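You operate a simulated robot arm through the tools that you are given. There is no shell and no other tool. Be economical: measure what you need, move in short steps, check, and stop when the job is done.

You run a simulated robot arm. Do the job below in one go: nothing can be reset, and whatever is moved stays where it is left.

TASK
Crank the mushroom clean, then wipe out the dust drawer and shut it.
Fine: gap dial to WIDE, cloth back in its place; the mushroom stays in the box, lid shut.

It is judged by the outcome, as a careful person would: the job done as asked, and still so three seconds after it is handed in. It fails if anything else is knocked over, pushed out of place, dropped, spilled or broken. Lids that push on must go on centred and level and be pressed home; caps that screw on are set level and turned clockwise until they are tight. Flat cloth is picked up by pressing the open fingertips on it (5 to 10 N) and closing them slowly along it; thin cloth reads only 2 to 8 mm in the jaws.

THE ROBOT
A 6-joint arm with a two-finger parallel gripper, fixed in place. Base frame: the origin is at the foot of the arm, x ahead of it, y to its left, z up; the work surface is at about z = 780. Units: mm, rad, N and s.
With the tool pointing down near the work surface it reaches from about 240 to 640 mm from the base axis. Its first joint turns from -1.152 to 1.152 rad. Payload 2.7 kg.
The tool frame sits at the grasp point between the pads (the TCP): z along the fingers, y along the line on which they close. The tips reach 23 mm beyond it. The gripper opens to 94 mm. The fingers are 38 mm wide and 10 mm thick; the gripper's body (54 by 96 mm) begins 39 mm behind the TCP.
Orientation is that of the tool frame in the base frame, as a unit quaternion [x, y, z, w]. With the fingers straight down and closing along the base's y, the tool's x points along the base's -x, its y along +y and its z along -z.

THE INTERFACE
- The arm moves only by the tool servo_tool. Its argument "series" is a list of rows, each an object of numbers (a shift or turn left out is 0, a gripper value left out holds the last): "ax", "ay", "az": the turn, a rotation vector about the tool's x, y, z in rad; "tx", "ty", "tz": the shift along the tool's x, y, z in mm; "fingers": the gripper command, from -1 (fully open) to 1 (shut), values between in proportion. In form: [{"ax": .., "ay": .., "az": .., "tx": .., "ty": .., "tz": .., "fingers": ..}, ...]. A call has 1 to 12 rows; each row is the pose to reach, as a shift and turn from the pose commanded when the call began, along the tool's axes at that moment. A row lasts 0.2 s, in which the tool goes at most 50 mm and 0.15 rad; a call with a longer step from one row to the next is refused whole, and so is a gripper value outside its range. Where a pose cannot be reached the arm comes as near as it can. A force on the tool above 90 N (or 10 N above the force at the start of the call, whichever is more), or a blocked arm, ends the call early, and 0.2 s more pass. Each finger travels about 45 mm/s and halts on what it meets, pressing with about 45 N; the grip force reading is that of the motor and also rises with nothing between the fingers. The clock runs only during rows and for 0.2 s after the last one: add rows that repeat a pose to give the fingers time. It gives the time, the measured TCP pose, the force on the tool (base axes), the opening and the grip force at its end, in the units of the frame above (readings bear some noise).
- Cameras (640 x 400 px; columns grow to the right, rows downward): "scene" is fixed at [82.3, -424.2, 1408.5]; the picture's right is [0.81, -0.58, 0.00], its down [-0.36, -0.51, -0.78] and it looks along [0.45, 0.64, -0.62] (base axes); focal length 359 px, centre (320, 200). "wrist" rides on the gripper at [-39, 0, -44] in the tool frame; the picture's right is [0.00, -1.00, 0.00], its down [0.97, 0.00, -0.24] and it looks along [0.24, 0.00, 0.97] (tool axes); focal length 218 px, centre (320, 200).
- camera(camera): a new picture of that camera. It takes no simulated time.
- point_at(camera, pixels): for up to 12 pixels [column, row] of the newest picture of that camera ("zoom" is the newest enlarged one), the place [x, y, z] in the base frame of the surface seen there, good to about 2 mm, but the place of the scene camera against the robot may be out by one fixed shift of up to 25 mm in any direction. It takes no simulated time.
- enlarge(camera, box): a new picture of the part [left, top, right, bottom] of that camera's present view, enlarged. It takes no simulated time.
- job_done(): hands the job in; it is judged then, once.

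Work in short steps. Measure before you move; look again where a grasp or a placing could have gone wrong, and mend it. You have 80 turns and 34 pictures in all, those below and enlarged ones among them. Open the gripper and draw the arm clear of the work before you hand the job in, unless the task says otherwise.

The tools are called after "Request:" as name(argument=value, ...) on one line, values as JSON. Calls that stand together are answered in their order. servo_tool: Moves the arm, as the interface text tells. Its arguments: {"type":"object","properties":{"series":{"type":"array","items":{"type":"object","properties":{"ax":{"type":"number"},"ay":{"type":"number"},"az":{"type":"number"},"tx":{"type":"number"},"ty":{"type":"number"},"tz":{"type":"number"},"fingers":{"type":"number"}}}}},"required":["series"]} The other tools are called the same way: camera (camera) takes a picture; point_at (camera, pixels) gives the place of the surface under pixels of a picture; enlarge (camera, box) takes an enlarged picture of a part of a camera's view; job_done () hands the job in.

At the start:

```text
clock: 0.0
ee_pos: [266.7, 191.6, 1119.8]
orientation: [0.0, 1.0, 0.0, 0.0]
contact_force: [0.1, 0.3, -0.3]
gripper_width: 94.1
grasp_force: 0.1
```

scene: 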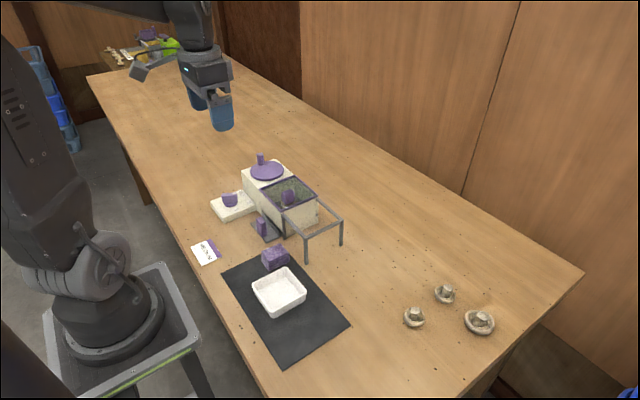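
wrist: 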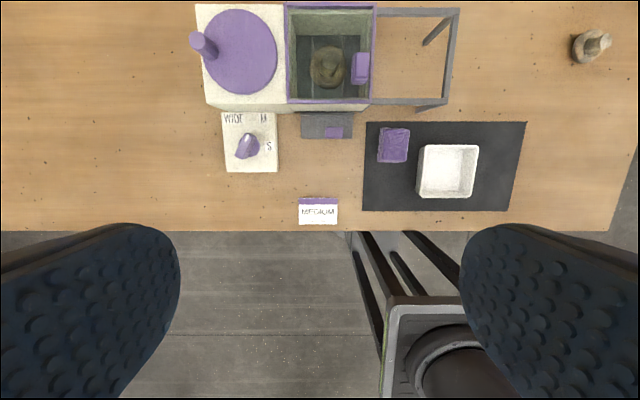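

The wrist picture shows a cleaning box with a crank at (240,50), a sliding lid around (330,55), a dial at (247,147), a drawer at (327,125), and a mat with a cloth and a tray. I'll enlarge these to see the details.

Request:
enlarge(camera="wrist", box=[180, 0, 480, 230])

Request:
enlarge(camera="scene", box=[180, 140, 360, 320])

```text
1.74 times, centred on (330, 115) of wrist
```

zoom: 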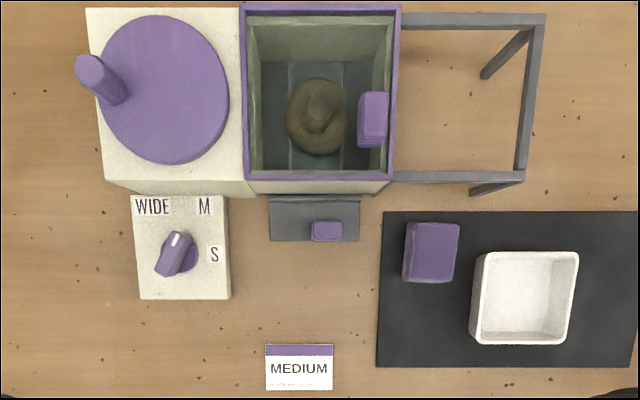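

```text
2.22 times, centred on (270, 230) of scene
```

zoom: 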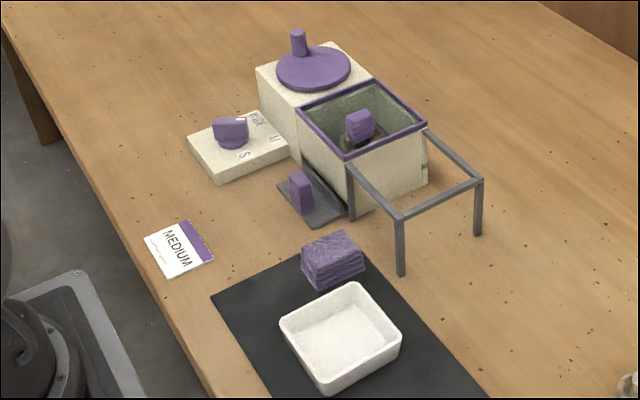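

I'll measure the key points in the wrist picture.

Request:
point_at(camera="wrist", pixels=[[203, 43], [240, 50], [247, 147], [262, 168], [334, 132], [310, 117], [361, 68], [330, 70], [393, 146], [446, 172], [318, 211], [290, 50]])

Request:
point_at(camera="wrist", pixels=[[205, 97], [285, 97], [370, 97], [287, 5], [374, 6], [445, 102], [455, 12], [418, 145], [365, 205], [380, 128], [408, 163], [350, 118]])

```text
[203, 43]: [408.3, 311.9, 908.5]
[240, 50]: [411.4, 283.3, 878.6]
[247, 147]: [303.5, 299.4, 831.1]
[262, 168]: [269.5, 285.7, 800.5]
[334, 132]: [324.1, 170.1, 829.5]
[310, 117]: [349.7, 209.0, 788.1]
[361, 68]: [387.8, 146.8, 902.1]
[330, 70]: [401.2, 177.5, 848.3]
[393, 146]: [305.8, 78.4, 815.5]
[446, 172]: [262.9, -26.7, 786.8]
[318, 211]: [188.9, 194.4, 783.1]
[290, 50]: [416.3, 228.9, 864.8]
```

```text
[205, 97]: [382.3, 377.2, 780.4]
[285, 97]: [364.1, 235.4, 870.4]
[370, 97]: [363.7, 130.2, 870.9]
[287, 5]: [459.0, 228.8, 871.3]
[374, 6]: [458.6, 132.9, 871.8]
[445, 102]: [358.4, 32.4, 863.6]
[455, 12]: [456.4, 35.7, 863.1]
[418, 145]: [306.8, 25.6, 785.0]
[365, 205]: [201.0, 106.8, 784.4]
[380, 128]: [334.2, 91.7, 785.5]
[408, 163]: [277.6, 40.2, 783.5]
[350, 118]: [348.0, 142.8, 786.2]
```

I'll move in closer over the dial, card and drawer to read them.

Request:
servo_tool(series=[{"tx": -8, "ty": 16, "tz": 40}, {"tx": -16, "ty": 32, "tz": 80}, {"tx": -24, "ty": 48, "tz": 120}, {"tx": -24, "ty": 48, "tz": 120}])

Request:
camera(camera="wrist")

```text
clock: 1.0
ee_pos: [290.4, 241.0, 1000.7]
orientation: [0.0, 1.0, 0.0, 0.001]
contact_force: [0.4, -0.4, 0.7]
gripper_width: 93.9
grasp_force: 0.1
```

```text
29 pictures are left
```

wrist: 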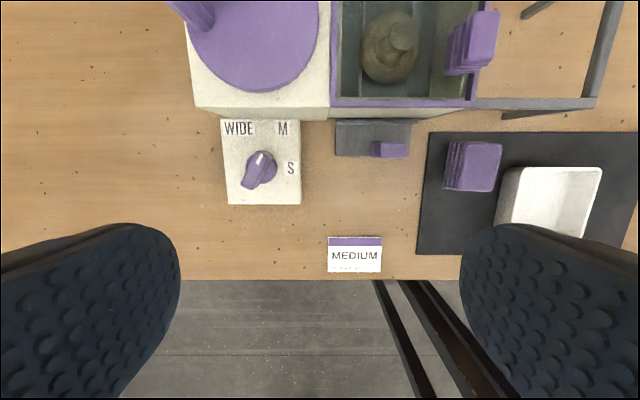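

Request:
enlarge(camera="wrist", box=[210, 110, 420, 280])

Request:
point_at(camera="wrist", pixels=[[262, 158], [248, 184], [262, 172], [283, 129], [238, 129], [291, 168], [221, 119], [300, 203], [390, 149], [374, 155], [336, 121], [372, 137]])

```text
2.35 times, centred on (315, 195) of wrist
```

zoom: 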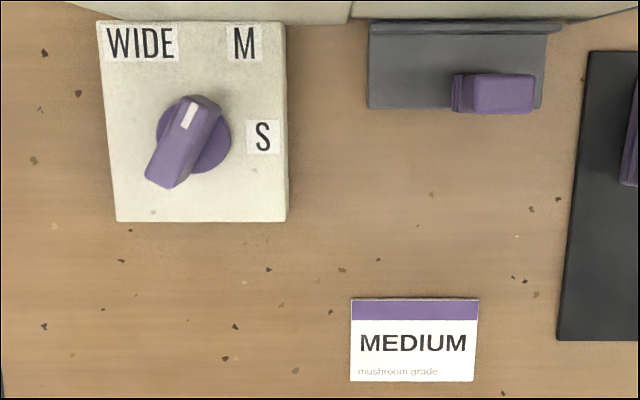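

```text
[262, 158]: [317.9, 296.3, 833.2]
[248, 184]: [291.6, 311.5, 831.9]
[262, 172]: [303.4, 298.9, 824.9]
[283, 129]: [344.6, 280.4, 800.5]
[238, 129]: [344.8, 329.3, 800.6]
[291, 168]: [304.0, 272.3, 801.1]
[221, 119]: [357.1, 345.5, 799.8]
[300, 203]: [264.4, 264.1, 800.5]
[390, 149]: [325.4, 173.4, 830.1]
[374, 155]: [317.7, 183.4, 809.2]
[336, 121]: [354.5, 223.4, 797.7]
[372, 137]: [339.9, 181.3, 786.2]
```

The card reads "MEDIUM, mushroom grade", and the dial pointer at (262,158) already points at M, so cranking can be done at this setting, with the dial going to WIDE at the end. Next I look at the crank and lid from above.

Request:
servo_tool(series=[{"tx": -35, "ty": 0, "tz": -20}, {"tx": -70, "ty": 0, "tz": -40}, {"tx": -105, "ty": -10, "tz": -60}, {"tx": -135, "ty": -10, "tz": -70}, {"tx": -135, "ty": -10, "tz": -70}])

Request:
camera(camera="wrist")

```text
clock: 2.2
ee_pos: [426.2, 232.6, 1071.3]
orientation: [0.0, 1.0, 0.0, -0.001]
contact_force: [0.4, 0.1, 0.9]
gripper_width: 93.8
grasp_force: 0.0
```

```text
27 pictures are left
```

wrist: 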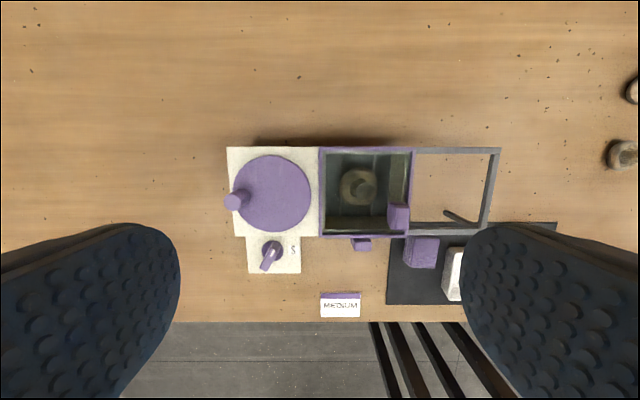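

Request:
point_at(camera="wrist", pixels=[[231, 202], [244, 198], [273, 156], [273, 229], [309, 193], [260, 170], [396, 208], [404, 225], [360, 240], [415, 240], [435, 262], [370, 186]])

Request:
enlarge(camera="wrist", box=[220, 135, 440, 275])

```text
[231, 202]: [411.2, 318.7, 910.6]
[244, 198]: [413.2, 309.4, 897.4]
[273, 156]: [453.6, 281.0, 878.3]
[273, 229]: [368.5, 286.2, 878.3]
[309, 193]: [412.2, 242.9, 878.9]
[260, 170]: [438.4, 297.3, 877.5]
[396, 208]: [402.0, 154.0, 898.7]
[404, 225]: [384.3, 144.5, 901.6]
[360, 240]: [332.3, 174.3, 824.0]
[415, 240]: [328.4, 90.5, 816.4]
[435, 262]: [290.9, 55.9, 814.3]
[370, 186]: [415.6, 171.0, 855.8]
```

```text
2.86 times, centred on (330, 205) of wrist
```

zoom: 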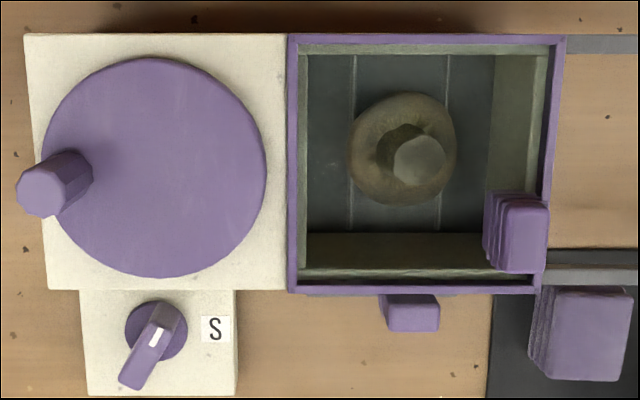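

The disk is centred near (411,285) with a radius of about 43, and the crank knob is at about (411,317), top z 910. I go above the knob with the fingers partly closed, then down around it.

Request:
servo_tool(series=[{"tx": 7, "ty": 40, "tz": 30, "fingers": 0.1}, {"tx": 15, "ty": 84, "tz": 70, "fingers": 0.1}, {"tx": 15, "ty": 84, "tz": 110, "fingers": 0.1}, {"tx": 15, "ty": 84, "tz": 125, "fingers": 0.1}, {"tx": 15, "ty": 84, "tz": 125, "fingers": 0.1}])

Request:
camera(camera="wrist")

```text
refused: row 1 steps farther than a row can; nothing moved
```

```text
25 pictures are left
```

wrist: 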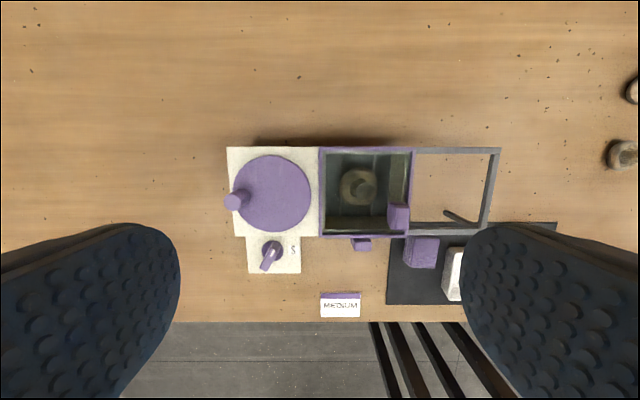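

The step was too long and was refused, so I repeat the move with smaller steps.

Request:
servo_tool(series=[{"tx": 7, "ty": 30, "tz": 30, "fingers": 0.1}, {"tx": 15, "ty": 60, "tz": 60, "fingers": 0.1}, {"tx": 15, "ty": 84, "tz": 95, "fingers": 0.1}, {"tx": 15, "ty": 84, "tz": 125, "fingers": 0.1}, {"tx": 15, "ty": 84, "tz": 125, "fingers": 0.1}])

Request:
camera(camera="wrist")

```text
clock: 3.4
ee_pos: [411.2, 312.5, 943.7]
orientation: [0.0, 1.0, -0.001, 0.0]
contact_force: [-0.2, -0.3, -0.3]
gripper_width: 42.3
grasp_force: 0.2
```

```text
24 pictures are left
```

wrist: 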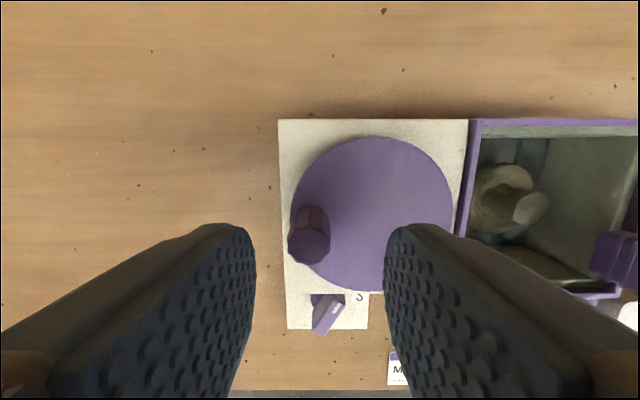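

The knob at (310,240) lies between the fingers. I go down 38 mm and grip it.

Request:
servo_tool(series=[{"tz": 20}, {"tz": 37}, {"tz": 37, "fingers": 0.1}, {"tz": 37, "fingers": 1}, {"tz": 37, "fingers": 1}, {"tz": 37, "fingers": 1}, {"tz": 37, "fingers": 1}])

Request:
enlarge(camera="wrist", box=[160, 100, 640, 400])

```text
clock: 5.0
ee_pos: [409.6, 316.8, 909.0]
orientation: [-0.002, 1.0, 0.003, 0.003]
contact_force: [3.1, 41.8, -10.5]
gripper_width: 17.2
grasp_force: 44.8
```

```text
1.33 times, centred on (400, 250) of wrist
```

zoom: 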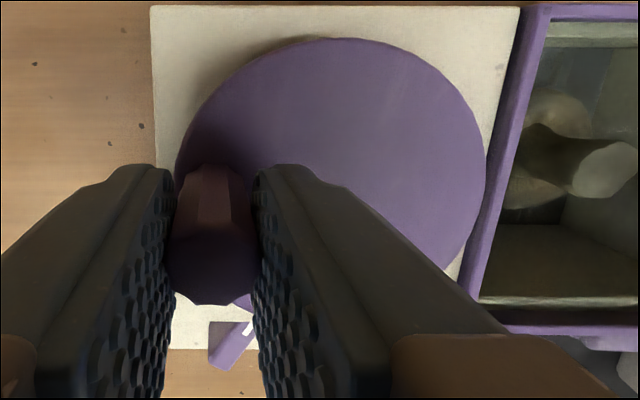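

The knob is gripped at 17 mm, with a 42 N side force in +y. I ease the tool toward +y to relieve it.

Request:
servo_tool(series=[{"ty": 1}, {"ty": 2}, {"ty": 2}])

```text
clock: 5.8
ee_pos: [409.1, 317.3, 909.2]
orientation: [-0.002, 1.0, 0.003, 0.002]
contact_force: [4.4, 32.2, -2.1]
gripper_width: 17.2
grasp_force: 45.2
```

Request:
servo_tool(series=[{"ty": 2}, {"ty": 4}, {"ty": 4}])

```text
clock: 6.6
ee_pos: [410.6, 317.5, 908.3]
orientation: [0.001, 1.0, -0.001, 0.001]
contact_force: [-0.9, -11.4, 19.6]
gripper_width: 17.4
grasp_force: 45.1
```

The side force is nearly gone. I try a first clockwise arc of 60° with radius 32.5.

Request:
servo_tool(series=[{"tx": -8.4, "ty": -2.1}, {"tx": -16.2, "ty": -5.4}, {"tx": -23, "ty": -10.5}, {"tx": -28.1, "ty": -17.2}, {"tx": -28.1, "ty": -17.2}])

```text
clock: 7.8
ee_pos: [436.6, 300.7, 906.1]
orientation: [0.0, 1.0, -0.002, -0.005]
contact_force: [-29.9, -18.2, 15.7]
gripper_width: 17.0
grasp_force: 44.5
```

The crank turns: the knob has moved to (436.6,300.7). I fit a centre of about (410.5,286.5) with R 31 and carry on clockwise.

Request:
servo_tool(series=[{"tx": -1.7, "ty": -6.9}, {"tx": -2.8, "ty": -14.9}, {"tx": -1.7, "ty": -22.9}, {"tx": 1.4, "ty": -30.4}, {"tx": 6.3, "ty": -36.8}, {"tx": 12.7, "ty": -41.7}, {"tx": 20.2, "ty": -44.8}, {"tx": 28.2, "ty": -45.9}, {"tx": 28.2, "ty": -45.9}])

```text
clock: 9.8
ee_pos: [411.9, 253.3, 906.8]
orientation: [0.001, 1.0, -0.002, -0.003]
contact_force: [1.1, -31.3, -7.3]
gripper_width: 17.2
grasp_force: 44.4
```

The radius checks out: centre (411,285.2), R 32. I continue about one full turn more in 30° steps.

Request:
servo_tool(series=[{"tx": 7.8, "ty": -1.2}, {"tx": 22.1, "ty": 7.1}, {"tx": 30.4, "ty": 21.4}, {"tx": 30.4, "ty": 38}, {"tx": 22.1, "ty": 52.3}, {"tx": 7.8, "ty": 60.6}, {"tx": -8.8, "ty": 60.6}, {"tx": -23.1, "ty": 52.3}, {"tx": -31.4, "ty": 38}, {"tx": -31.4, "ty": 21.4}, {"tx": -23.1, "ty": 7.1}, {"tx": -8.8, "ty": -1.2}])

Request:
enlarge(camera="scene", box=[180, 120, 360, 260])

```text
clock: 12.4
ee_pos: [422.7, 256.0, 906.7]
orientation: [0.0, 1.0, 0.001, 0.003]
contact_force: [-4.2, 9.2, 0.9]
gripper_width: 17.5
grasp_force: 45.4
```

```text
2.86 times, centred on (270, 190) of scene
```

zoom: 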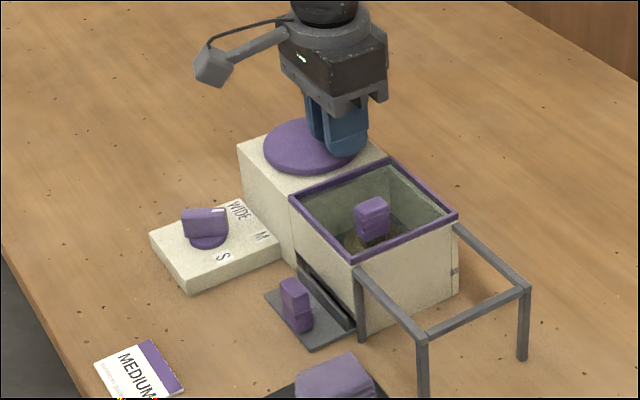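

The crank follows smoothly, with about 1.5 turns done. I check the mushroom through the lid with the wrist camera.

Request:
enlarge(camera="wrist", box=[320, 60, 640, 340])

```text
1.43 times, centred on (480, 200) of wrist
```

zoom: 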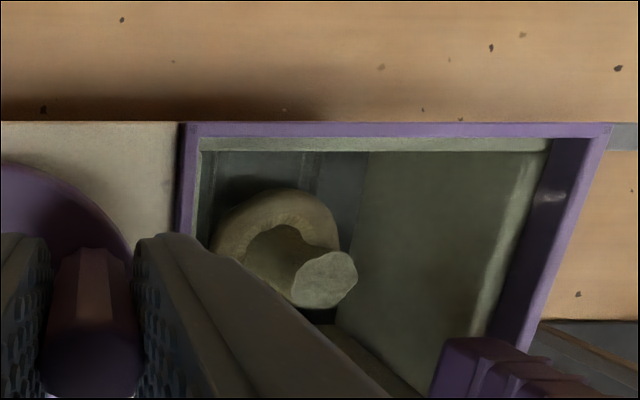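

The mushroom seems lighter but still tinted. I give it more full turns.

Request:
servo_tool(series=[{"tx": 16.6, "ty": 0}, {"tx": 30.9, "ty": 8.3}, {"tx": 39.2, "ty": 22.6}, {"tx": 39.2, "ty": 39.2}, {"tx": 30.9, "ty": 53.5}, {"tx": 16.6, "ty": 61.8}, {"tx": 0, "ty": 61.8}, {"tx": -14.3, "ty": 53.5}, {"tx": -22.6, "ty": 39.2}, {"tx": -22.6, "ty": 22.6}, {"tx": -14.3, "ty": 8.3}, {"tx": 0, "ty": 0}])

Request:
servo_tool(series=[{"tx": 16.6, "ty": 0}, {"tx": 30.9, "ty": 8.3}, {"tx": 39.2, "ty": 22.6}, {"tx": 39.2, "ty": 39.2}, {"tx": 30.9, "ty": 53.5}, {"tx": 16.6, "ty": 61.8}, {"tx": 0, "ty": 61.8}, {"tx": -14.3, "ty": 53.5}, {"tx": -22.6, "ty": 39.2}, {"tx": -22.6, "ty": 22.6}, {"tx": -14.3, "ty": 8.3}, {"tx": 0, "ty": 0}])

Request:
enlarge(camera="wrist", box=[320, 60, 640, 340])

```text
clock: 15.0
ee_pos: [418.1, 252.9, 906.9]
orientation: [0.0, 1.0, 0.0, 0.0]
contact_force: [0.2, 0.4, -11.4]
gripper_width: 17.2
grasp_force: 45.0
```

```text
clock: 17.6
ee_pos: [418.3, 254.6, 907.1]
orientation: [0.0, 1.0, -0.002, -0.002]
contact_force: [3.2, -12.6, -19.8]
gripper_width: 17.2
grasp_force: 45.1
```

```text
1.43 times, centred on (480, 200) of wrist
```

zoom: 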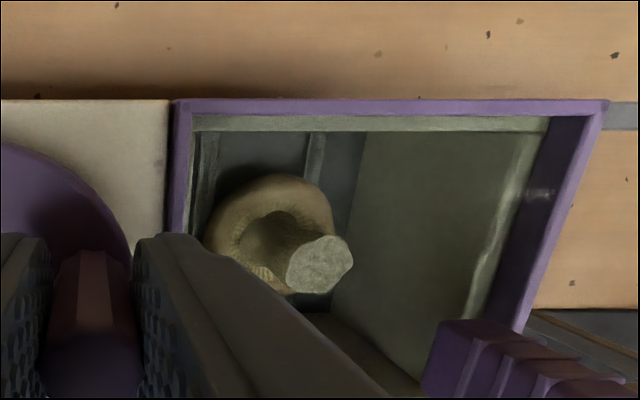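

It is getting lighter, with the gills now showing. I do three more turns.

Request:
servo_tool(series=[{"tx": 16.6, "ty": 0}, {"tx": 30.9, "ty": 8.3}, {"tx": 39.2, "ty": 22.6}, {"tx": 39.2, "ty": 39.2}, {"tx": 30.9, "ty": 53.5}, {"tx": 16.6, "ty": 61.8}, {"tx": 0, "ty": 61.8}, {"tx": -14.3, "ty": 53.5}, {"tx": -22.6, "ty": 39.2}, {"tx": -22.6, "ty": 22.6}, {"tx": -14.3, "ty": 8.3}, {"tx": 0, "ty": 0}])

Request:
servo_tool(series=[{"tx": 16.6, "ty": 0}, {"tx": 30.9, "ty": 8.3}, {"tx": 39.2, "ty": 22.6}, {"tx": 39.2, "ty": 39.2}, {"tx": 30.9, "ty": 53.5}, {"tx": 16.6, "ty": 61.8}, {"tx": 0, "ty": 61.8}, {"tx": -14.3, "ty": 53.5}, {"tx": -22.6, "ty": 39.2}, {"tx": -22.6, "ty": 22.6}, {"tx": -14.3, "ty": 8.3}, {"tx": 0, "ty": 0}])

Request:
servo_tool(series=[{"tx": 16.6, "ty": 0}, {"tx": 30.9, "ty": 8.3}, {"tx": 39.2, "ty": 22.6}, {"tx": 39.2, "ty": 39.2}, {"tx": 30.9, "ty": 53.5}, {"tx": 16.6, "ty": 61.8}, {"tx": 0, "ty": 61.8}, {"tx": -14.3, "ty": 53.5}, {"tx": -22.6, "ty": 39.2}, {"tx": -22.6, "ty": 22.6}, {"tx": -14.3, "ty": 8.3}, {"tx": 0, "ty": 0}])

Request:
enlarge(camera="wrist", box=[320, 60, 640, 340])

```text
clock: 20.2
ee_pos: [420.0, 255.3, 907.7]
orientation: [0.0, 1.0, 0.002, 0.001]
contact_force: [-1.5, 6.6, -8.2]
gripper_width: 17.2
grasp_force: 45.2
```

```text
clock: 22.8
ee_pos: [419.5, 254.4, 907.3]
orientation: [0.001, 1.0, 0.0, 0.0]
contact_force: [3.7, -11.3, -17.4]
gripper_width: 17.2
grasp_force: 45.0
```

```text
clock: 25.4
ee_pos: [417.7, 254.9, 908.5]
orientation: [-0.002, 1.0, -0.001, -0.001]
contact_force: [2.7, -11.9, -14.2]
gripper_width: 17.5
grasp_force: 45.3
```

```text
1.43 times, centred on (480, 200) of wrist
```

zoom: 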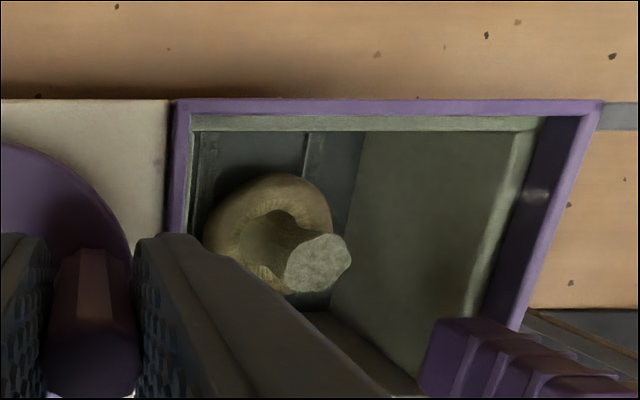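

The mushroom hasn't changed between 3.5 and 6.5 turns, so it is clean. I release the knob, rise, and move over the dial at (305,304), turning the tool 30° to match its bar.

Request:
servo_tool(series=[{"fingers": 0.1}, {"fingers": 0.1}, {"fingers": 0.1}, {"tz": -30}, {"tz": -55, "az": 0.1}, {"tx": 35, "ty": 15, "tz": -55, "az": 0.2}, {"tx": 75, "ty": 30, "tz": -55, "az": 0.3}, {"tx": 113.5, "ty": 49.7, "tz": -55, "az": 0.4}, {"tx": 113.5, "ty": 49.7, "tz": -20, "az": 0.52}, {"tx": 113.5, "ty": 49.7, "tz": 10, "az": 0.52}, {"tx": 113.5, "ty": 49.7, "tz": 10, "az": 0.52}])

Request:
camera(camera="wrist")

```text
clock: 27.8
ee_pos: [305.7, 303.1, 896.2]
orientation: [0.257, 0.966, 0.0, 0.001]
contact_force: [-0.1, 0.8, 0.5]
gripper_width: 42.3
grasp_force: 0.1
```

```text
18 pictures are left
```

wrist: 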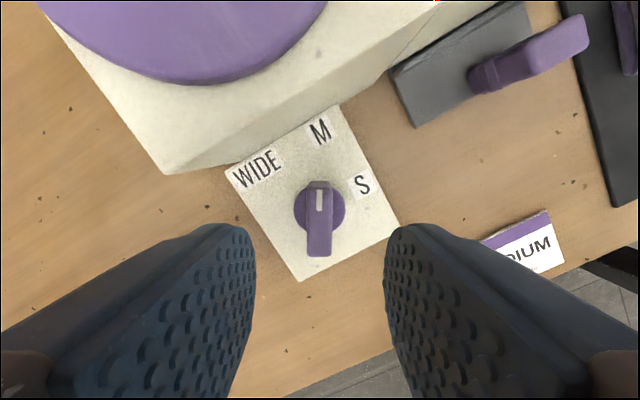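

The bar at (319,215) is aligned and centred, and points straight at M. I measure the heights before going down.

Request:
point_at(camera="wrist", pixels=[[319, 190], [317, 240], [300, 210], [338, 210], [320, 132], [258, 170], [545, 45], [495, 77], [460, 60]])

```text
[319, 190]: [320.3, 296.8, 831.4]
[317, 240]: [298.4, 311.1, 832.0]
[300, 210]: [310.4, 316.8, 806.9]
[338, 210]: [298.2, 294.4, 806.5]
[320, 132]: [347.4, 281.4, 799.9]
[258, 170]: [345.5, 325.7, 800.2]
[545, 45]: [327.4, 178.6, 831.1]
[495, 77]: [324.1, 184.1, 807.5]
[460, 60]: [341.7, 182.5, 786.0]
```

Request:
servo_tool(series=[{"tx": 2.3, "ty": 0.7, "tz": 35}, {"tx": 2.3, "ty": 0.7, "tz": 61}, {"tx": 2.3, "ty": 0.7, "tz": 61, "fingers": 1}, {"tx": 2.3, "ty": 0.7, "tz": 61, "fingers": 1}, {"tx": 2.3, "ty": 0.7, "tz": 61, "fingers": 1}, {"tx": 2.3, "ty": 0.7, "tz": 61, "fingers": 1}])

```text
clock: 29.2
ee_pos: [305.9, 304.8, 835.8]
orientation: [0.257, 0.966, -0.001, 0.0]
contact_force: [-5.1, -10.5, -0.5]
gripper_width: 14.0
grasp_force: 45.3
```

The bar is gripped at 14 mm. I turn the dial 60° counter-clockwise, seen from above, to WIDE.

Request:
servo_tool(series=[{"az": -0.14}, {"az": -0.28}, {"az": -0.42}, {"az": -0.56}, {"az": -0.7}, {"az": -0.84}, {"az": -0.95}, {"az": -1.047}, {"az": -1.047}])

```text
clock: 31.2
ee_pos: [304.7, 304.4, 834.9]
orientation: [-0.26, 0.966, 0.0, -0.001]
contact_force: [25.8, -23.7, -23.0]
gripper_width: 13.9
grasp_force: 44.9
```

It has turned. I release, rise and check.

Request:
servo_tool(series=[{"fingers": 0.1}, {"fingers": 0.1}, {"fingers": 0.1}, {"tz": -35}, {"tz": -70}, {"tz": -90}, {"tz": -90}])

Request:
camera(camera="wrist")

```text
clock: 32.8
ee_pos: [303.4, 307.7, 927.8]
orientation: [-0.261, 0.965, 0.0, 0.0]
contact_force: [-0.2, 0.2, -1.0]
gripper_width: 42.2
grasp_force: 0.2
```

```text
17 pictures are left
```

wrist: 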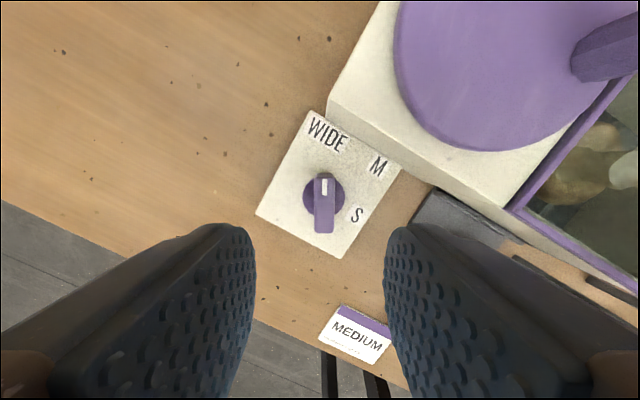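

The dial now points at WIDE. Next I go above the drawer handle at about (326,175) with the tool straightened.

Request:
servo_tool(series=[{"tx": 11.6, "ty": -30.8, "az": 0.13}, {"tx": 23.2, "ty": -61.6, "az": 0.26}, {"tx": 34.8, "ty": -92.4, "az": 0.39}, {"tx": 46.4, "ty": -123.3, "az": 0.523}, {"tx": 46.4, "ty": -123.3, "tz": 5, "az": 0.523}, {"tx": 46.4, "ty": -123.3, "tz": 5, "az": 0.523}])

Request:
camera(camera="wrist")

```text
clock: 34.2
ee_pos: [326.7, 175.9, 923.2]
orientation: [-0.001, 1.0, -0.001, 0.0]
contact_force: [-0.8, -0.4, 0.9]
gripper_width: 42.1
grasp_force: 0.1
```

```text
16 pictures are left
```

wrist: 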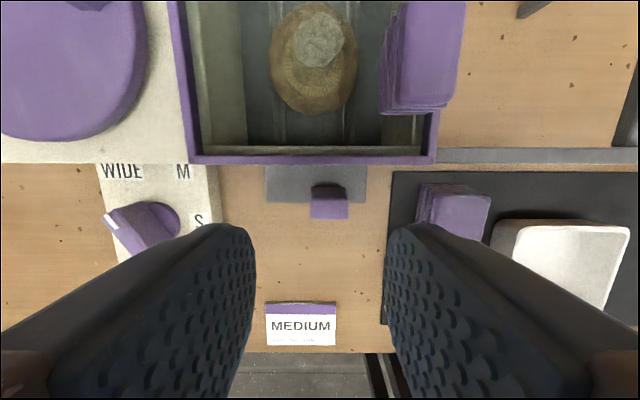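

Request:
point_at(camera="wrist", pixels=[[313, 210], [346, 210], [329, 201], [329, 217], [280, 180], [280, 202], [266, 200], [364, 200], [440, 210], [453, 230], [300, 60], [330, 40]])

Request:
enlarge(camera="wrist", box=[180, 0, 500, 240])

```text
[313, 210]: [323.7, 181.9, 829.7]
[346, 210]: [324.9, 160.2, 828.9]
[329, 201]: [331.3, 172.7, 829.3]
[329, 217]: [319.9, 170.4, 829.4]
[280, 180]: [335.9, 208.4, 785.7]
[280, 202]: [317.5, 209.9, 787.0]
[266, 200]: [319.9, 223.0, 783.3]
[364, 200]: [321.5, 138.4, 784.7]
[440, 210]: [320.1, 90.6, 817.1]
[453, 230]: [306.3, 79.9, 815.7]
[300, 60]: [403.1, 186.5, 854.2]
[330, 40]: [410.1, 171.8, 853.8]
```

```text
1.67 times, centred on (340, 120) of wrist
```

zoom: 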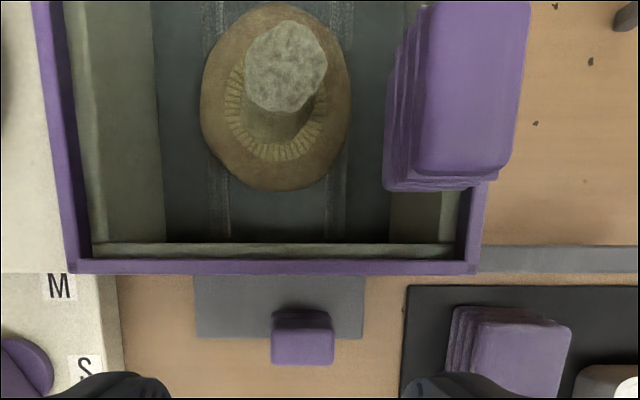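

The handle spans x 318–333 and y 160–182 with its top at z 830. I go down around it and grip.

Request:
servo_tool(series=[{"tx": 2, "ty": -5, "tz": 35}, {"tx": 2, "ty": -5, "tz": 70}, {"tx": 2, "ty": -5, "tz": 96}, {"tx": 2, "ty": -5, "tz": 96, "fingers": 0.2}, {"tx": 2, "ty": -5, "tz": 96, "fingers": 1}, {"tx": 2, "ty": -5, "tz": 96, "fingers": 1}, {"tx": 2, "ty": -5, "tz": 96, "fingers": 1}])

```text
clock: 35.8
ee_pos: [322.8, 170.0, 825.5]
orientation: [-0.001, 1.0, -0.002, -0.003]
contact_force: [0.4, -43.0, 6.2]
gripper_width: 25.7
grasp_force: 44.8
```

The handle is gripped at 25.7 mm with a -43 N side force. I shift a little toward -y, then draw it out 20 mm.

Request:
servo_tool(series=[{"ty": -2}, {"ty": -3.5}, {"tx": 6, "ty": -3.5}, {"tx": 13, "ty": -3.5}, {"tx": 20, "ty": -3.5}, {"tx": 20, "ty": -3.5}])

```text
clock: 37.2
ee_pos: [303.6, 170.1, 825.3]
orientation: [-0.002, 1.0, 0.001, 0.0]
contact_force: [-1.6, 6.8, -35.0]
gripper_width: 25.4
grasp_force: 44.9
```

It slides. I pull another 45 mm, easing down slightly.

Request:
servo_tool(series=[{"tx": 10, "tz": 1.5}, {"tx": 20, "tz": 2}, {"tx": 30, "tz": 2}, {"tx": 38, "tz": 2}, {"tx": 45, "tz": 2}, {"tx": 45, "tz": 2}])

Request:
enlarge(camera="scene", box=[180, 150, 360, 320])

```text
clock: 38.6
ee_pos: [259.8, 170.6, 823.9]
orientation: [-0.004, 1.0, 0.002, 0.003]
contact_force: [-0.5, 18.0, 33.1]
gripper_width: 25.5
grasp_force: 44.4
```

```text
2.35 times, centred on (270, 235) of scene
```

zoom: 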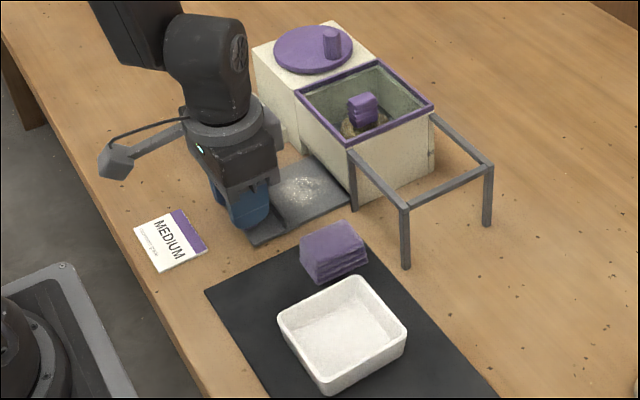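

The dust pile is exposed on the drawer plate. I release, rise and look from above.

Request:
servo_tool(series=[{"fingers": 0.1}, {"fingers": 0.1}, {"fingers": 0.1}, {"tz": -30}, {"tz": -70}, {"tx": -20, "tz": -110}, {"tx": -40, "ty": -20, "tz": -140}, {"tx": -40, "ty": -40, "tz": -140}, {"tx": -40, "ty": -40, "tz": -140, "fingers": -0.3}])

Request:
camera(camera="wrist")

```text
clock: 40.6
ee_pos: [300.3, 128.1, 965.3]
orientation: [-0.003, 1.0, 0.0, -0.001]
contact_force: [-0.1, 0.5, 0.5]
gripper_width: 61.1
grasp_force: 0.0
```

```text
13 pictures are left
```

wrist: 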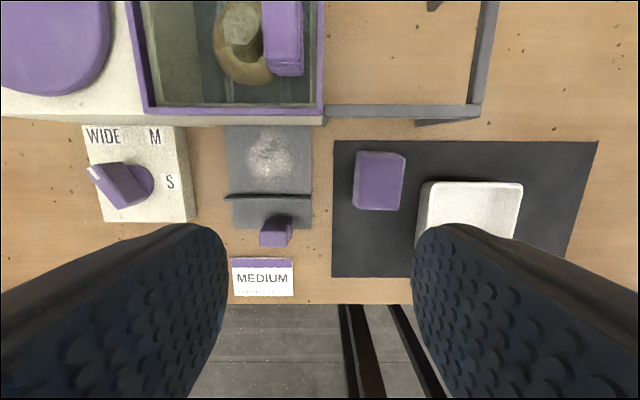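

Request:
point_at(camera="wrist", pixels=[[268, 157], [268, 135], [268, 190], [235, 160], [305, 160], [268, 197], [268, 212], [355, 155], [404, 160], [355, 208], [402, 208], [277, 228]])

Request:
enlarge(camera="wrist", box=[210, 110, 430, 260])

```text
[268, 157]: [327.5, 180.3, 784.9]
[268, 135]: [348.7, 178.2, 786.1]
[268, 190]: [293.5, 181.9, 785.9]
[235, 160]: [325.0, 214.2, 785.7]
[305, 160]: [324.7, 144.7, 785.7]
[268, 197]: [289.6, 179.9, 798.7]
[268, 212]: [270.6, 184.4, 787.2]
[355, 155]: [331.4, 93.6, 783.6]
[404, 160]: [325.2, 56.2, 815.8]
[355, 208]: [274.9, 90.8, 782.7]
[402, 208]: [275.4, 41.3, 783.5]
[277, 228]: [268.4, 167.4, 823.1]
```

```text
2.67 times, centred on (320, 185) of wrist
```

zoom: 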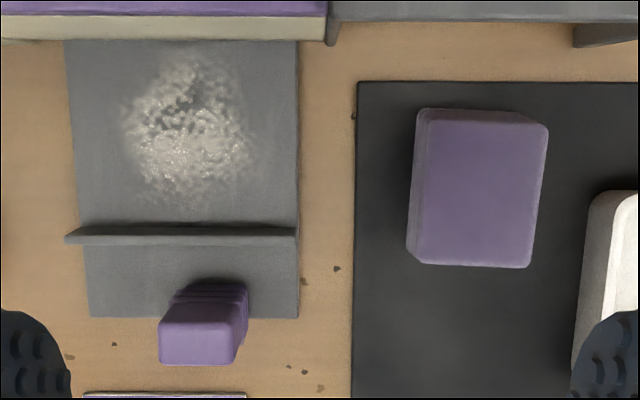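

I measure the tray's near edge and the cloth's top corners before choosing the grip.

Request:
point_at(camera="wrist", pixels=[[421, 190], [418, 222], [430, 184], [520, 186], [362, 156], [398, 156], [360, 205], [397, 206], [380, 180], [440, 187]])

```text
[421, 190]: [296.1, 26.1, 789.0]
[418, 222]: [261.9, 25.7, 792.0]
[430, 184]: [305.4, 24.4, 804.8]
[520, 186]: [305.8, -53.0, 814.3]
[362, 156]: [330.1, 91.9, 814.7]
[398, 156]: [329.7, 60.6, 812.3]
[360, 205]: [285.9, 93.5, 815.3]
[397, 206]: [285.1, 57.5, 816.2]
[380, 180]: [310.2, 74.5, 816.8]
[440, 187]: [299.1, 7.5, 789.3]
```

The cloth is at x 283–332, y 56–95, top z 816; the tray edge at y 26 leaves room. I go down around the cloth and close slowly.

Request:
servo_tool(series=[{"tx": -4, "ty": -25, "tz": 35, "fingers": -0.17}, {"tx": -7, "ty": -53, "tz": 70, "fingers": -0.17}, {"tx": -7, "ty": -53, "tz": 110, "fingers": -0.17}, {"tx": -7, "ty": -53, "tz": 135, "fingers": -0.17}, {"tx": -7, "ty": -53, "tz": 150, "fingers": -0.17}, {"tx": -7, "ty": -53, "tz": 150, "fingers": -0.17}, {"tx": -7, "ty": -53, "tz": 150, "fingers": 0.1}, {"tx": -7, "ty": -53, "tz": 150, "fingers": 0.3}, {"tx": -7, "ty": -53, "tz": 150, "fingers": 0.5}, {"tx": -7, "ty": -53, "tz": 150, "fingers": 0.6}])

```text
clock: 42.8
ee_pos: [304.9, 76.7, 815.9]
orientation: [-0.003, 1.0, 0.0, 0.0]
contact_force: [-0.6, -0.5, 0.3]
gripper_width: 38.8
grasp_force: 45.0
```

The cloth is held at 38.8 mm. I lift it, carry it over the drawer and lower it onto the dust.

Request:
servo_tool(series=[{"tz": -30}, {"tz": -55}, {"tx": -10, "ty": 40, "tz": -55}, {"tx": -20, "ty": 80, "tz": -55}, {"tx": -20, "ty": 92, "tz": -55}, {"tx": -20, "ty": 92, "tz": -30}, {"tx": -20, "ty": 92, "tz": -12}, {"tx": -20, "ty": 92, "tz": -3}, {"tx": -20, "ty": 92, "tz": -3}])

```text
clock: 44.6
ee_pos: [328.0, 170.0, 824.6]
orientation: [0.0, 1.0, 0.004, 0.005]
contact_force: [-12.1, -6.5, 24.8]
gripper_width: 38.9
grasp_force: 44.9
stopped in row 9: the force on the tool passed its limit (the readings are from after the stop); the commanded pose is now the measured one
```

Contact came about 6 mm higher than expected. I look before wiping.

Request:
enlarge(camera="scene", box=[200, 160, 340, 300])

Request:
camera(camera="wrist")

```text
2.86 times, centred on (270, 230) of scene
```

zoom: 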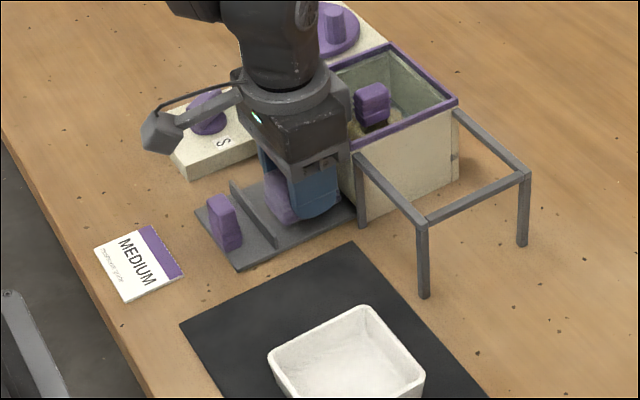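

```text
10 pictures are left
```

wrist: 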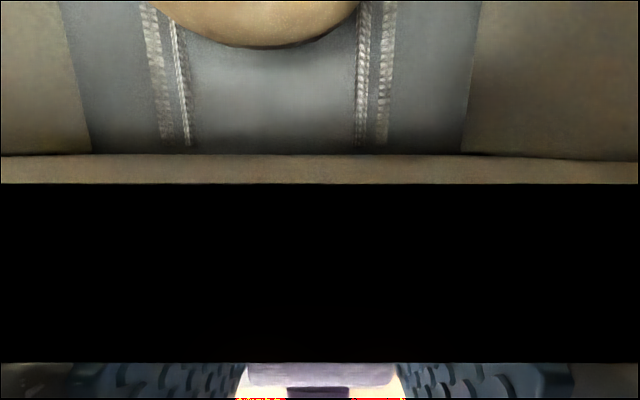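

The gripper body is close to the lid edge. I raise it, back off 7 mm in -x, and lower again to find the true contact height.

Request:
servo_tool(series=[{"tz": -8}, {"tx": 7, "tz": -8}, {"tx": 7, "tz": -3}, {"tx": 7, "tz": 1}, {"tx": 7, "tz": 4}, {"tx": 7, "tz": 4}])

```text
clock: 46.0
ee_pos: [323.3, 170.9, 823.7]
orientation: [-0.002, 1.0, 0.007, 0.009]
contact_force: [-26.2, -9.9, 82.4]
gripper_width: 38.9
grasp_force: 44.6
```

The cloth is resting on the drawer floor with an 82 N press. I ease off to a light press and wipe to and fro along y.

Request:
servo_tool(series=[{"tz": -6}, {"tz": -6, "ty": 8}, {"tz": -6, "ty": 18}, {"tz": -6, "ty": 28}, {"tz": -6, "ty": 28, "tx": -4}, {"tz": -6, "ty": 18, "tx": -4}, {"tz": -6, "ty": 8, "tx": -4}, {"tz": -6, "ty": -4, "tx": -4}])

```text
clock: 47.9
ee_pos: [325.0, 165.3, 825.7]
orientation: [-0.001, 1.0, 0.003, 0.004]
contact_force: [0.4, 0.0, 0.5]
gripper_width: 38.8
grasp_force: 44.8
```

That lost contact, so I press 3 mm deeper and wipe again, both ways and at two x positions.

Request:
servo_tool(series=[{"tz": 3}, {"tz": 3, "ty": 8}, {"tz": 3, "ty": 18}, {"tz": 3, "ty": 28}, {"tz": 3, "ty": 34}, {"tz": 3, "ty": 34, "tx": 5}, {"tz": 3, "ty": 24, "tx": 5}, {"tz": 3, "ty": 14, "tx": 5}, {"tz": 3, "ty": 4, "tx": 5}, {"tz": 3, "ty": 0, "tx": 5}])

Request:
enlarge(camera="scene", box=[200, 160, 340, 300])

```text
clock: 50.0
ee_pos: [322.9, 165.8, 823.2]
orientation: [-0.001, 1.0, 0.006, 0.009]
contact_force: [15.0, 0.1, 35.7]
gripper_width: 39.1
grasp_force: 45.2
```

```text
2.86 times, centred on (270, 230) of scene
```

zoom: 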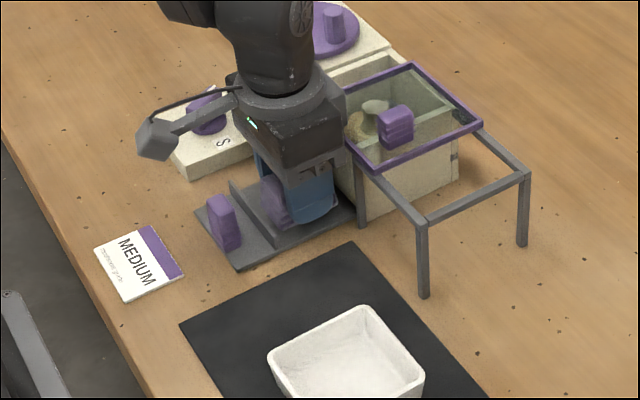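

The gripper body was resting on the lid's front edge and dragged the lid some 30 mm open, so the cloth did not reach the floor. I lift straight up, put the cloth back on its mat for now, then shut the lid and pull the drawer further out.

Request:
servo_tool(series=[{"tz": -20}, {"tz": -50}, {"tz": -50, "tx": 18}, {"tz": -50, "tx": 18, "ty": -40}, {"tz": -50, "tx": 18, "ty": -80}, {"tz": -50, "tx": 18, "ty": -90}, {"tz": -20, "tx": 18, "ty": -90}, {"tz": -4, "tx": 18, "ty": -90}, {"tz": 5, "tx": 18, "ty": -90}, {"tz": 8, "tx": 18, "ty": -90}, {"tz": 8, "tx": 18, "ty": -90}])

```text
clock: 52.5
ee_pos: [303.3, 74.9, 814.1]
orientation: [-0.001, 1.0, 0.003, 0.006]
contact_force: [-8.4, -5.7, 54.6]
gripper_width: 39.1
grasp_force: 45.5
```

The cloth rests on the mat. I release it, rise, and look at the lid and drawer.

Request:
servo_tool(series=[{"tz": -2}, {"tz": -3, "fingers": -0.17}, {"tz": -3, "fingers": -0.17}, {"tz": -3, "fingers": -0.17}, {"tz": -35, "fingers": -0.17}, {"tz": -80}, {"tz": -125}, {"tz": -160, "ty": 30, "tx": -10}, {"tz": -180, "ty": 60, "tx": -30}, {"tz": -180, "ty": 60, "tx": -50}, {"tz": -180, "ty": 60, "tx": -50}])

Request:
camera(camera="wrist")

```text
clock: 54.9
ee_pos: [350.0, 134.1, 996.0]
orientation: [-0.001, 1.0, 0.003, 0.005]
contact_force: [0.3, -0.3, 0.0]
gripper_width: 54.9
grasp_force: 0.1
```

```text
8 pictures are left
```

wrist: 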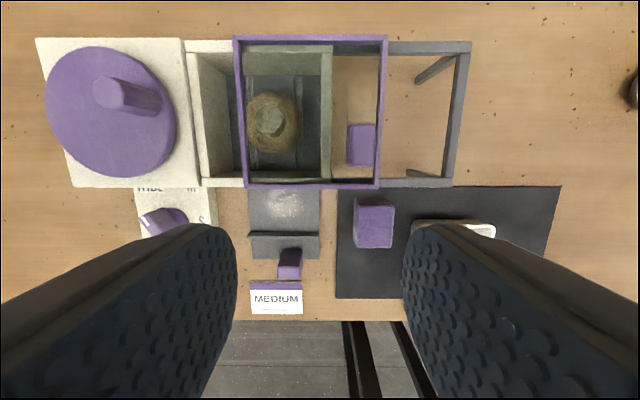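

Request:
point_at(camera="wrist", pixels=[[238, 110], [382, 110], [189, 110], [328, 110], [362, 130], [362, 152], [362, 163], [290, 257], [285, 238], [285, 205], [375, 225], [310, 187]])

Request:
enlarge(camera="wrist", box=[180, 30, 480, 270])

```text
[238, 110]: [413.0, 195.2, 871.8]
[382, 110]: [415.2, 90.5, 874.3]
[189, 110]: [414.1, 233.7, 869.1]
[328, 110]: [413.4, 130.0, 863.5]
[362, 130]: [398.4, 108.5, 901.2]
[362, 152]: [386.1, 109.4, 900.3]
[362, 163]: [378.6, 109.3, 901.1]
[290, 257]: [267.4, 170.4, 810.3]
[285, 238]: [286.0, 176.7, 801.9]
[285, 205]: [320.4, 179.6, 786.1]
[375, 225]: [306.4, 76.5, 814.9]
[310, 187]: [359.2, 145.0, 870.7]
```

```text
1.67 times, centred on (330, 150) of wrist
```

zoom: 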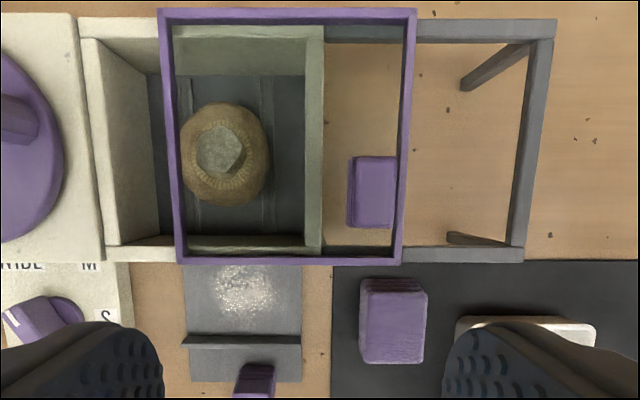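

The lid needs to go about 38 mm in +y. Its handle is at about (389,108), top z 901, so I grip that and slide the lid shut.

Request:
servo_tool(series=[{"tx": -20, "ty": -13, "tz": 20, "fingers": 0}, {"tx": -39, "ty": -26, "tz": 45}, {"tx": -39, "ty": -26, "tz": 75}, {"tx": -39, "ty": -26, "tz": 91}, {"tx": -39, "ty": -26, "tz": 91, "fingers": 0.3}, {"tx": -39, "ty": -26, "tz": 91, "fingers": 0.6}, {"tx": -39, "ty": -26, "tz": 91, "fingers": 0.8}, {"tx": -39, "ty": -26, "tz": 91, "fingers": 0.8}])

```text
clock: 56.6
ee_pos: [391.9, 109.7, 902.9]
orientation: [-0.001, 1.0, 0.004, 0.004]
contact_force: [1.5, 0.3, -5.7]
gripper_width: 15.5
grasp_force: 44.7
```

The handle is gripped at 15.5 mm. I slide the lid +y.

Request:
servo_tool(series=[{"ty": 8}, {"ty": 16}, {"ty": 24}, {"ty": 31}, {"ty": 35}, {"ty": 37}, {"ty": 37}])

```text
clock: 58.2
ee_pos: [391.4, 145.8, 902.9]
orientation: [-0.001, 1.0, 0.002, 0.005]
contact_force: [6.4, -9.3, -5.4]
gripper_width: 15.5
grasp_force: 45.1
```

Request:
servo_tool(series=[{"ty": 2}, {"ty": 4}, {"ty": 5}, {"ty": 5}])

```text
clock: 59.2
ee_pos: [391.4, 146.6, 902.8]
orientation: [0.0, 1.0, 0.001, 0.002]
contact_force: [2.7, -47.7, -2.4]
gripper_width: 15.8
grasp_force: 45.0
```

The lid is home: it stopped at y 146.6 with 48 N. I relax, release, and go to the drawer handle.

Request:
servo_tool(series=[{"ty": -4}, {"ty": -4, "fingers": 0.4}, {"ty": -4, "fingers": 0.1}, {"ty": -4, "fingers": 0.1}, {"ty": -4, "tz": -30}, {"ty": 0, "tz": -50}, {"tx": 40, "ty": 8, "tz": -50}, {"tx": 85, "ty": 18, "tz": -50}, {"tx": 129, "ty": 24, "tz": -45}, {"tx": 129, "ty": 20, "tz": -10}, {"tx": 129, "ty": 20, "tz": 25}, {"tx": 129, "ty": 20, "tz": 25}])

Request:
camera(camera="wrist")

```text
clock: 61.9
ee_pos: [261.1, 171.3, 876.6]
orientation: [0.0, 1.0, 0.003, 0.005]
contact_force: [-0.4, -0.5, -0.9]
gripper_width: 42.2
grasp_force: 0.0
```

```text
6 pictures are left
```

wrist: 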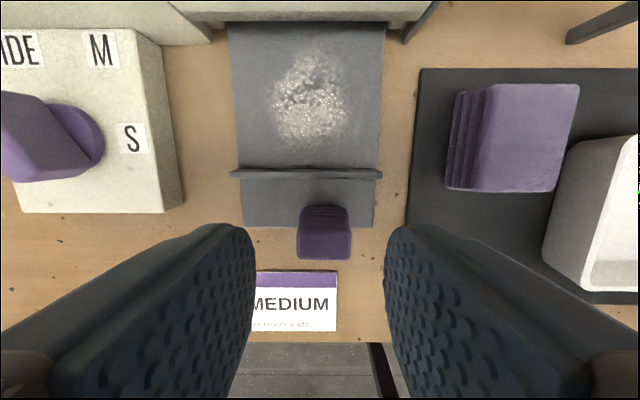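

The handle at (324,235) sits between the fingers. I go down, grip it, and pull about 22 mm more.

Request:
servo_tool(series=[{"ty": -2, "tz": 30}, {"ty": -2, "tz": 50}, {"ty": -2, "tz": 50, "fingers": 0.3}, {"ty": -2, "tz": 50, "fingers": 0.7}, {"ty": -2, "tz": 50, "fingers": 0.7}, {"ty": -2, "tz": 50, "tx": 6}, {"ty": -2, "tz": 50, "tx": 12}, {"ty": -2, "tz": 50, "tx": 18}, {"ty": -2, "tz": 50, "tx": 23}, {"ty": -2, "tz": 50, "tx": 23}])

```text
clock: 64.0
ee_pos: [239.3, 170.1, 829.6]
orientation: [-0.001, 1.0, 0.005, 0.006]
contact_force: [31.3, -6.4, -3.8]
gripper_width: 25.9
grasp_force: 45.1
```

The drawer is 22 mm further out, with about 31 N suggesting its stop. I release and fetch the cloth from (305,75.5).

Request:
servo_tool(series=[{"fingers": 0.1}, {"fingers": 0.1}, {"fingers": 0.1}, {"tz": -40}, {"tz": -75}, {"tx": -30, "ty": -30, "tz": -75, "fingers": -0.17}, {"tx": -55, "ty": -65, "tz": -75}, {"tx": -65, "ty": -94.5, "tz": -60}, {"tx": -65, "ty": -94.5, "tz": -25}, {"tx": -65, "ty": -94.5, "tz": 5}, {"tx": -65, "ty": -94.5, "tz": 15}, {"tx": -65, "ty": -94.5, "tz": 15}])

Request:
servo_tool(series=[{"fingers": 0.1}, {"fingers": 0.3}, {"fingers": 0.5}, {"fingers": 0.6}])

```text
clock: 66.7
ee_pos: [305.6, 74.2, 813.4]
orientation: [-0.001, 1.0, 0.004, 0.005]
contact_force: [0.7, -0.2, -0.3]
gripper_width: 55.0
grasp_force: 0.0
```

```text
clock: 67.7
ee_pos: [303.9, 74.2, 813.4]
orientation: [0.0, 1.0, 0.003, 0.004]
contact_force: [0.5, 0.2, 0.2]
gripper_width: 38.9
grasp_force: 44.8
```

The cloth is held. I lift it and set it on the drawer floor at (305,166), well clear of the lid.

Request:
servo_tool(series=[{"tz": -30}, {"tz": -55}, {"ty": 40, "tz": -55}, {"ty": 80, "tz": -55}, {"ty": 91, "tz": -55}, {"ty": 91, "tz": -30}, {"ty": 91, "tz": -12}, {"ty": 91, "tz": -5}, {"ty": 91, "tz": -2}, {"ty": 91, "tz": -2}])

```text
clock: 69.8
ee_pos: [308.2, 168.0, 816.7]
orientation: [-0.002, 1.0, 0.006, 0.009]
contact_force: [12.5, 1.7, 41.8]
gripper_width: 39.4
grasp_force: 45.1
```

It makes contact at the expected height, 816.7. I wipe to and fro with a moderate press at three x positions.

Request:
servo_tool(series=[{"tz": -2}, {"tz": -2, "ty": 8}, {"tz": -2, "ty": 16}, {"tz": -2, "ty": 24}, {"tz": -2, "ty": 32}, {"tz": -2, "ty": 32, "tx": 7}, {"tz": -2, "ty": 24, "tx": 7}, {"tz": -2, "ty": 16, "tx": 7}, {"tz": -2, "ty": 8, "tx": 7}, {"tz": -2, "ty": -2, "tx": 7}])

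Request:
servo_tool(series=[{"tx": -4}, {"tx": -10, "ty": 8}, {"tx": -10, "ty": 16}, {"tx": -10, "ty": 24}, {"tx": -10, "ty": 34}, {"tx": -3, "ty": 34}, {"tx": -3, "ty": 24}, {"tx": -3, "ty": 16}, {"tx": -3, "ty": 8}, {"tx": -3, "ty": 0}])

Request:
enlarge(camera="scene", box=[200, 160, 340, 300])

```text
clock: 72.0
ee_pos: [300.0, 166.0, 817.6]
orientation: [-0.001, 1.0, 0.006, 0.009]
contact_force: [11.8, 14.9, 30.1]
gripper_width: 39.1
grasp_force: 44.8
```

```text
clock: 74.2
ee_pos: [301.1, 166.2, 817.3]
orientation: [-0.002, 1.0, 0.005, 0.007]
contact_force: [4.9, 9.9, 24.1]
gripper_width: 38.9
grasp_force: 45.2
```

```text
2.86 times, centred on (270, 230) of scene
```

zoom: 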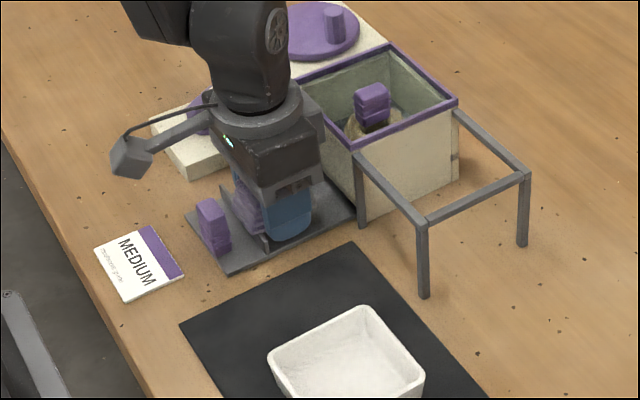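

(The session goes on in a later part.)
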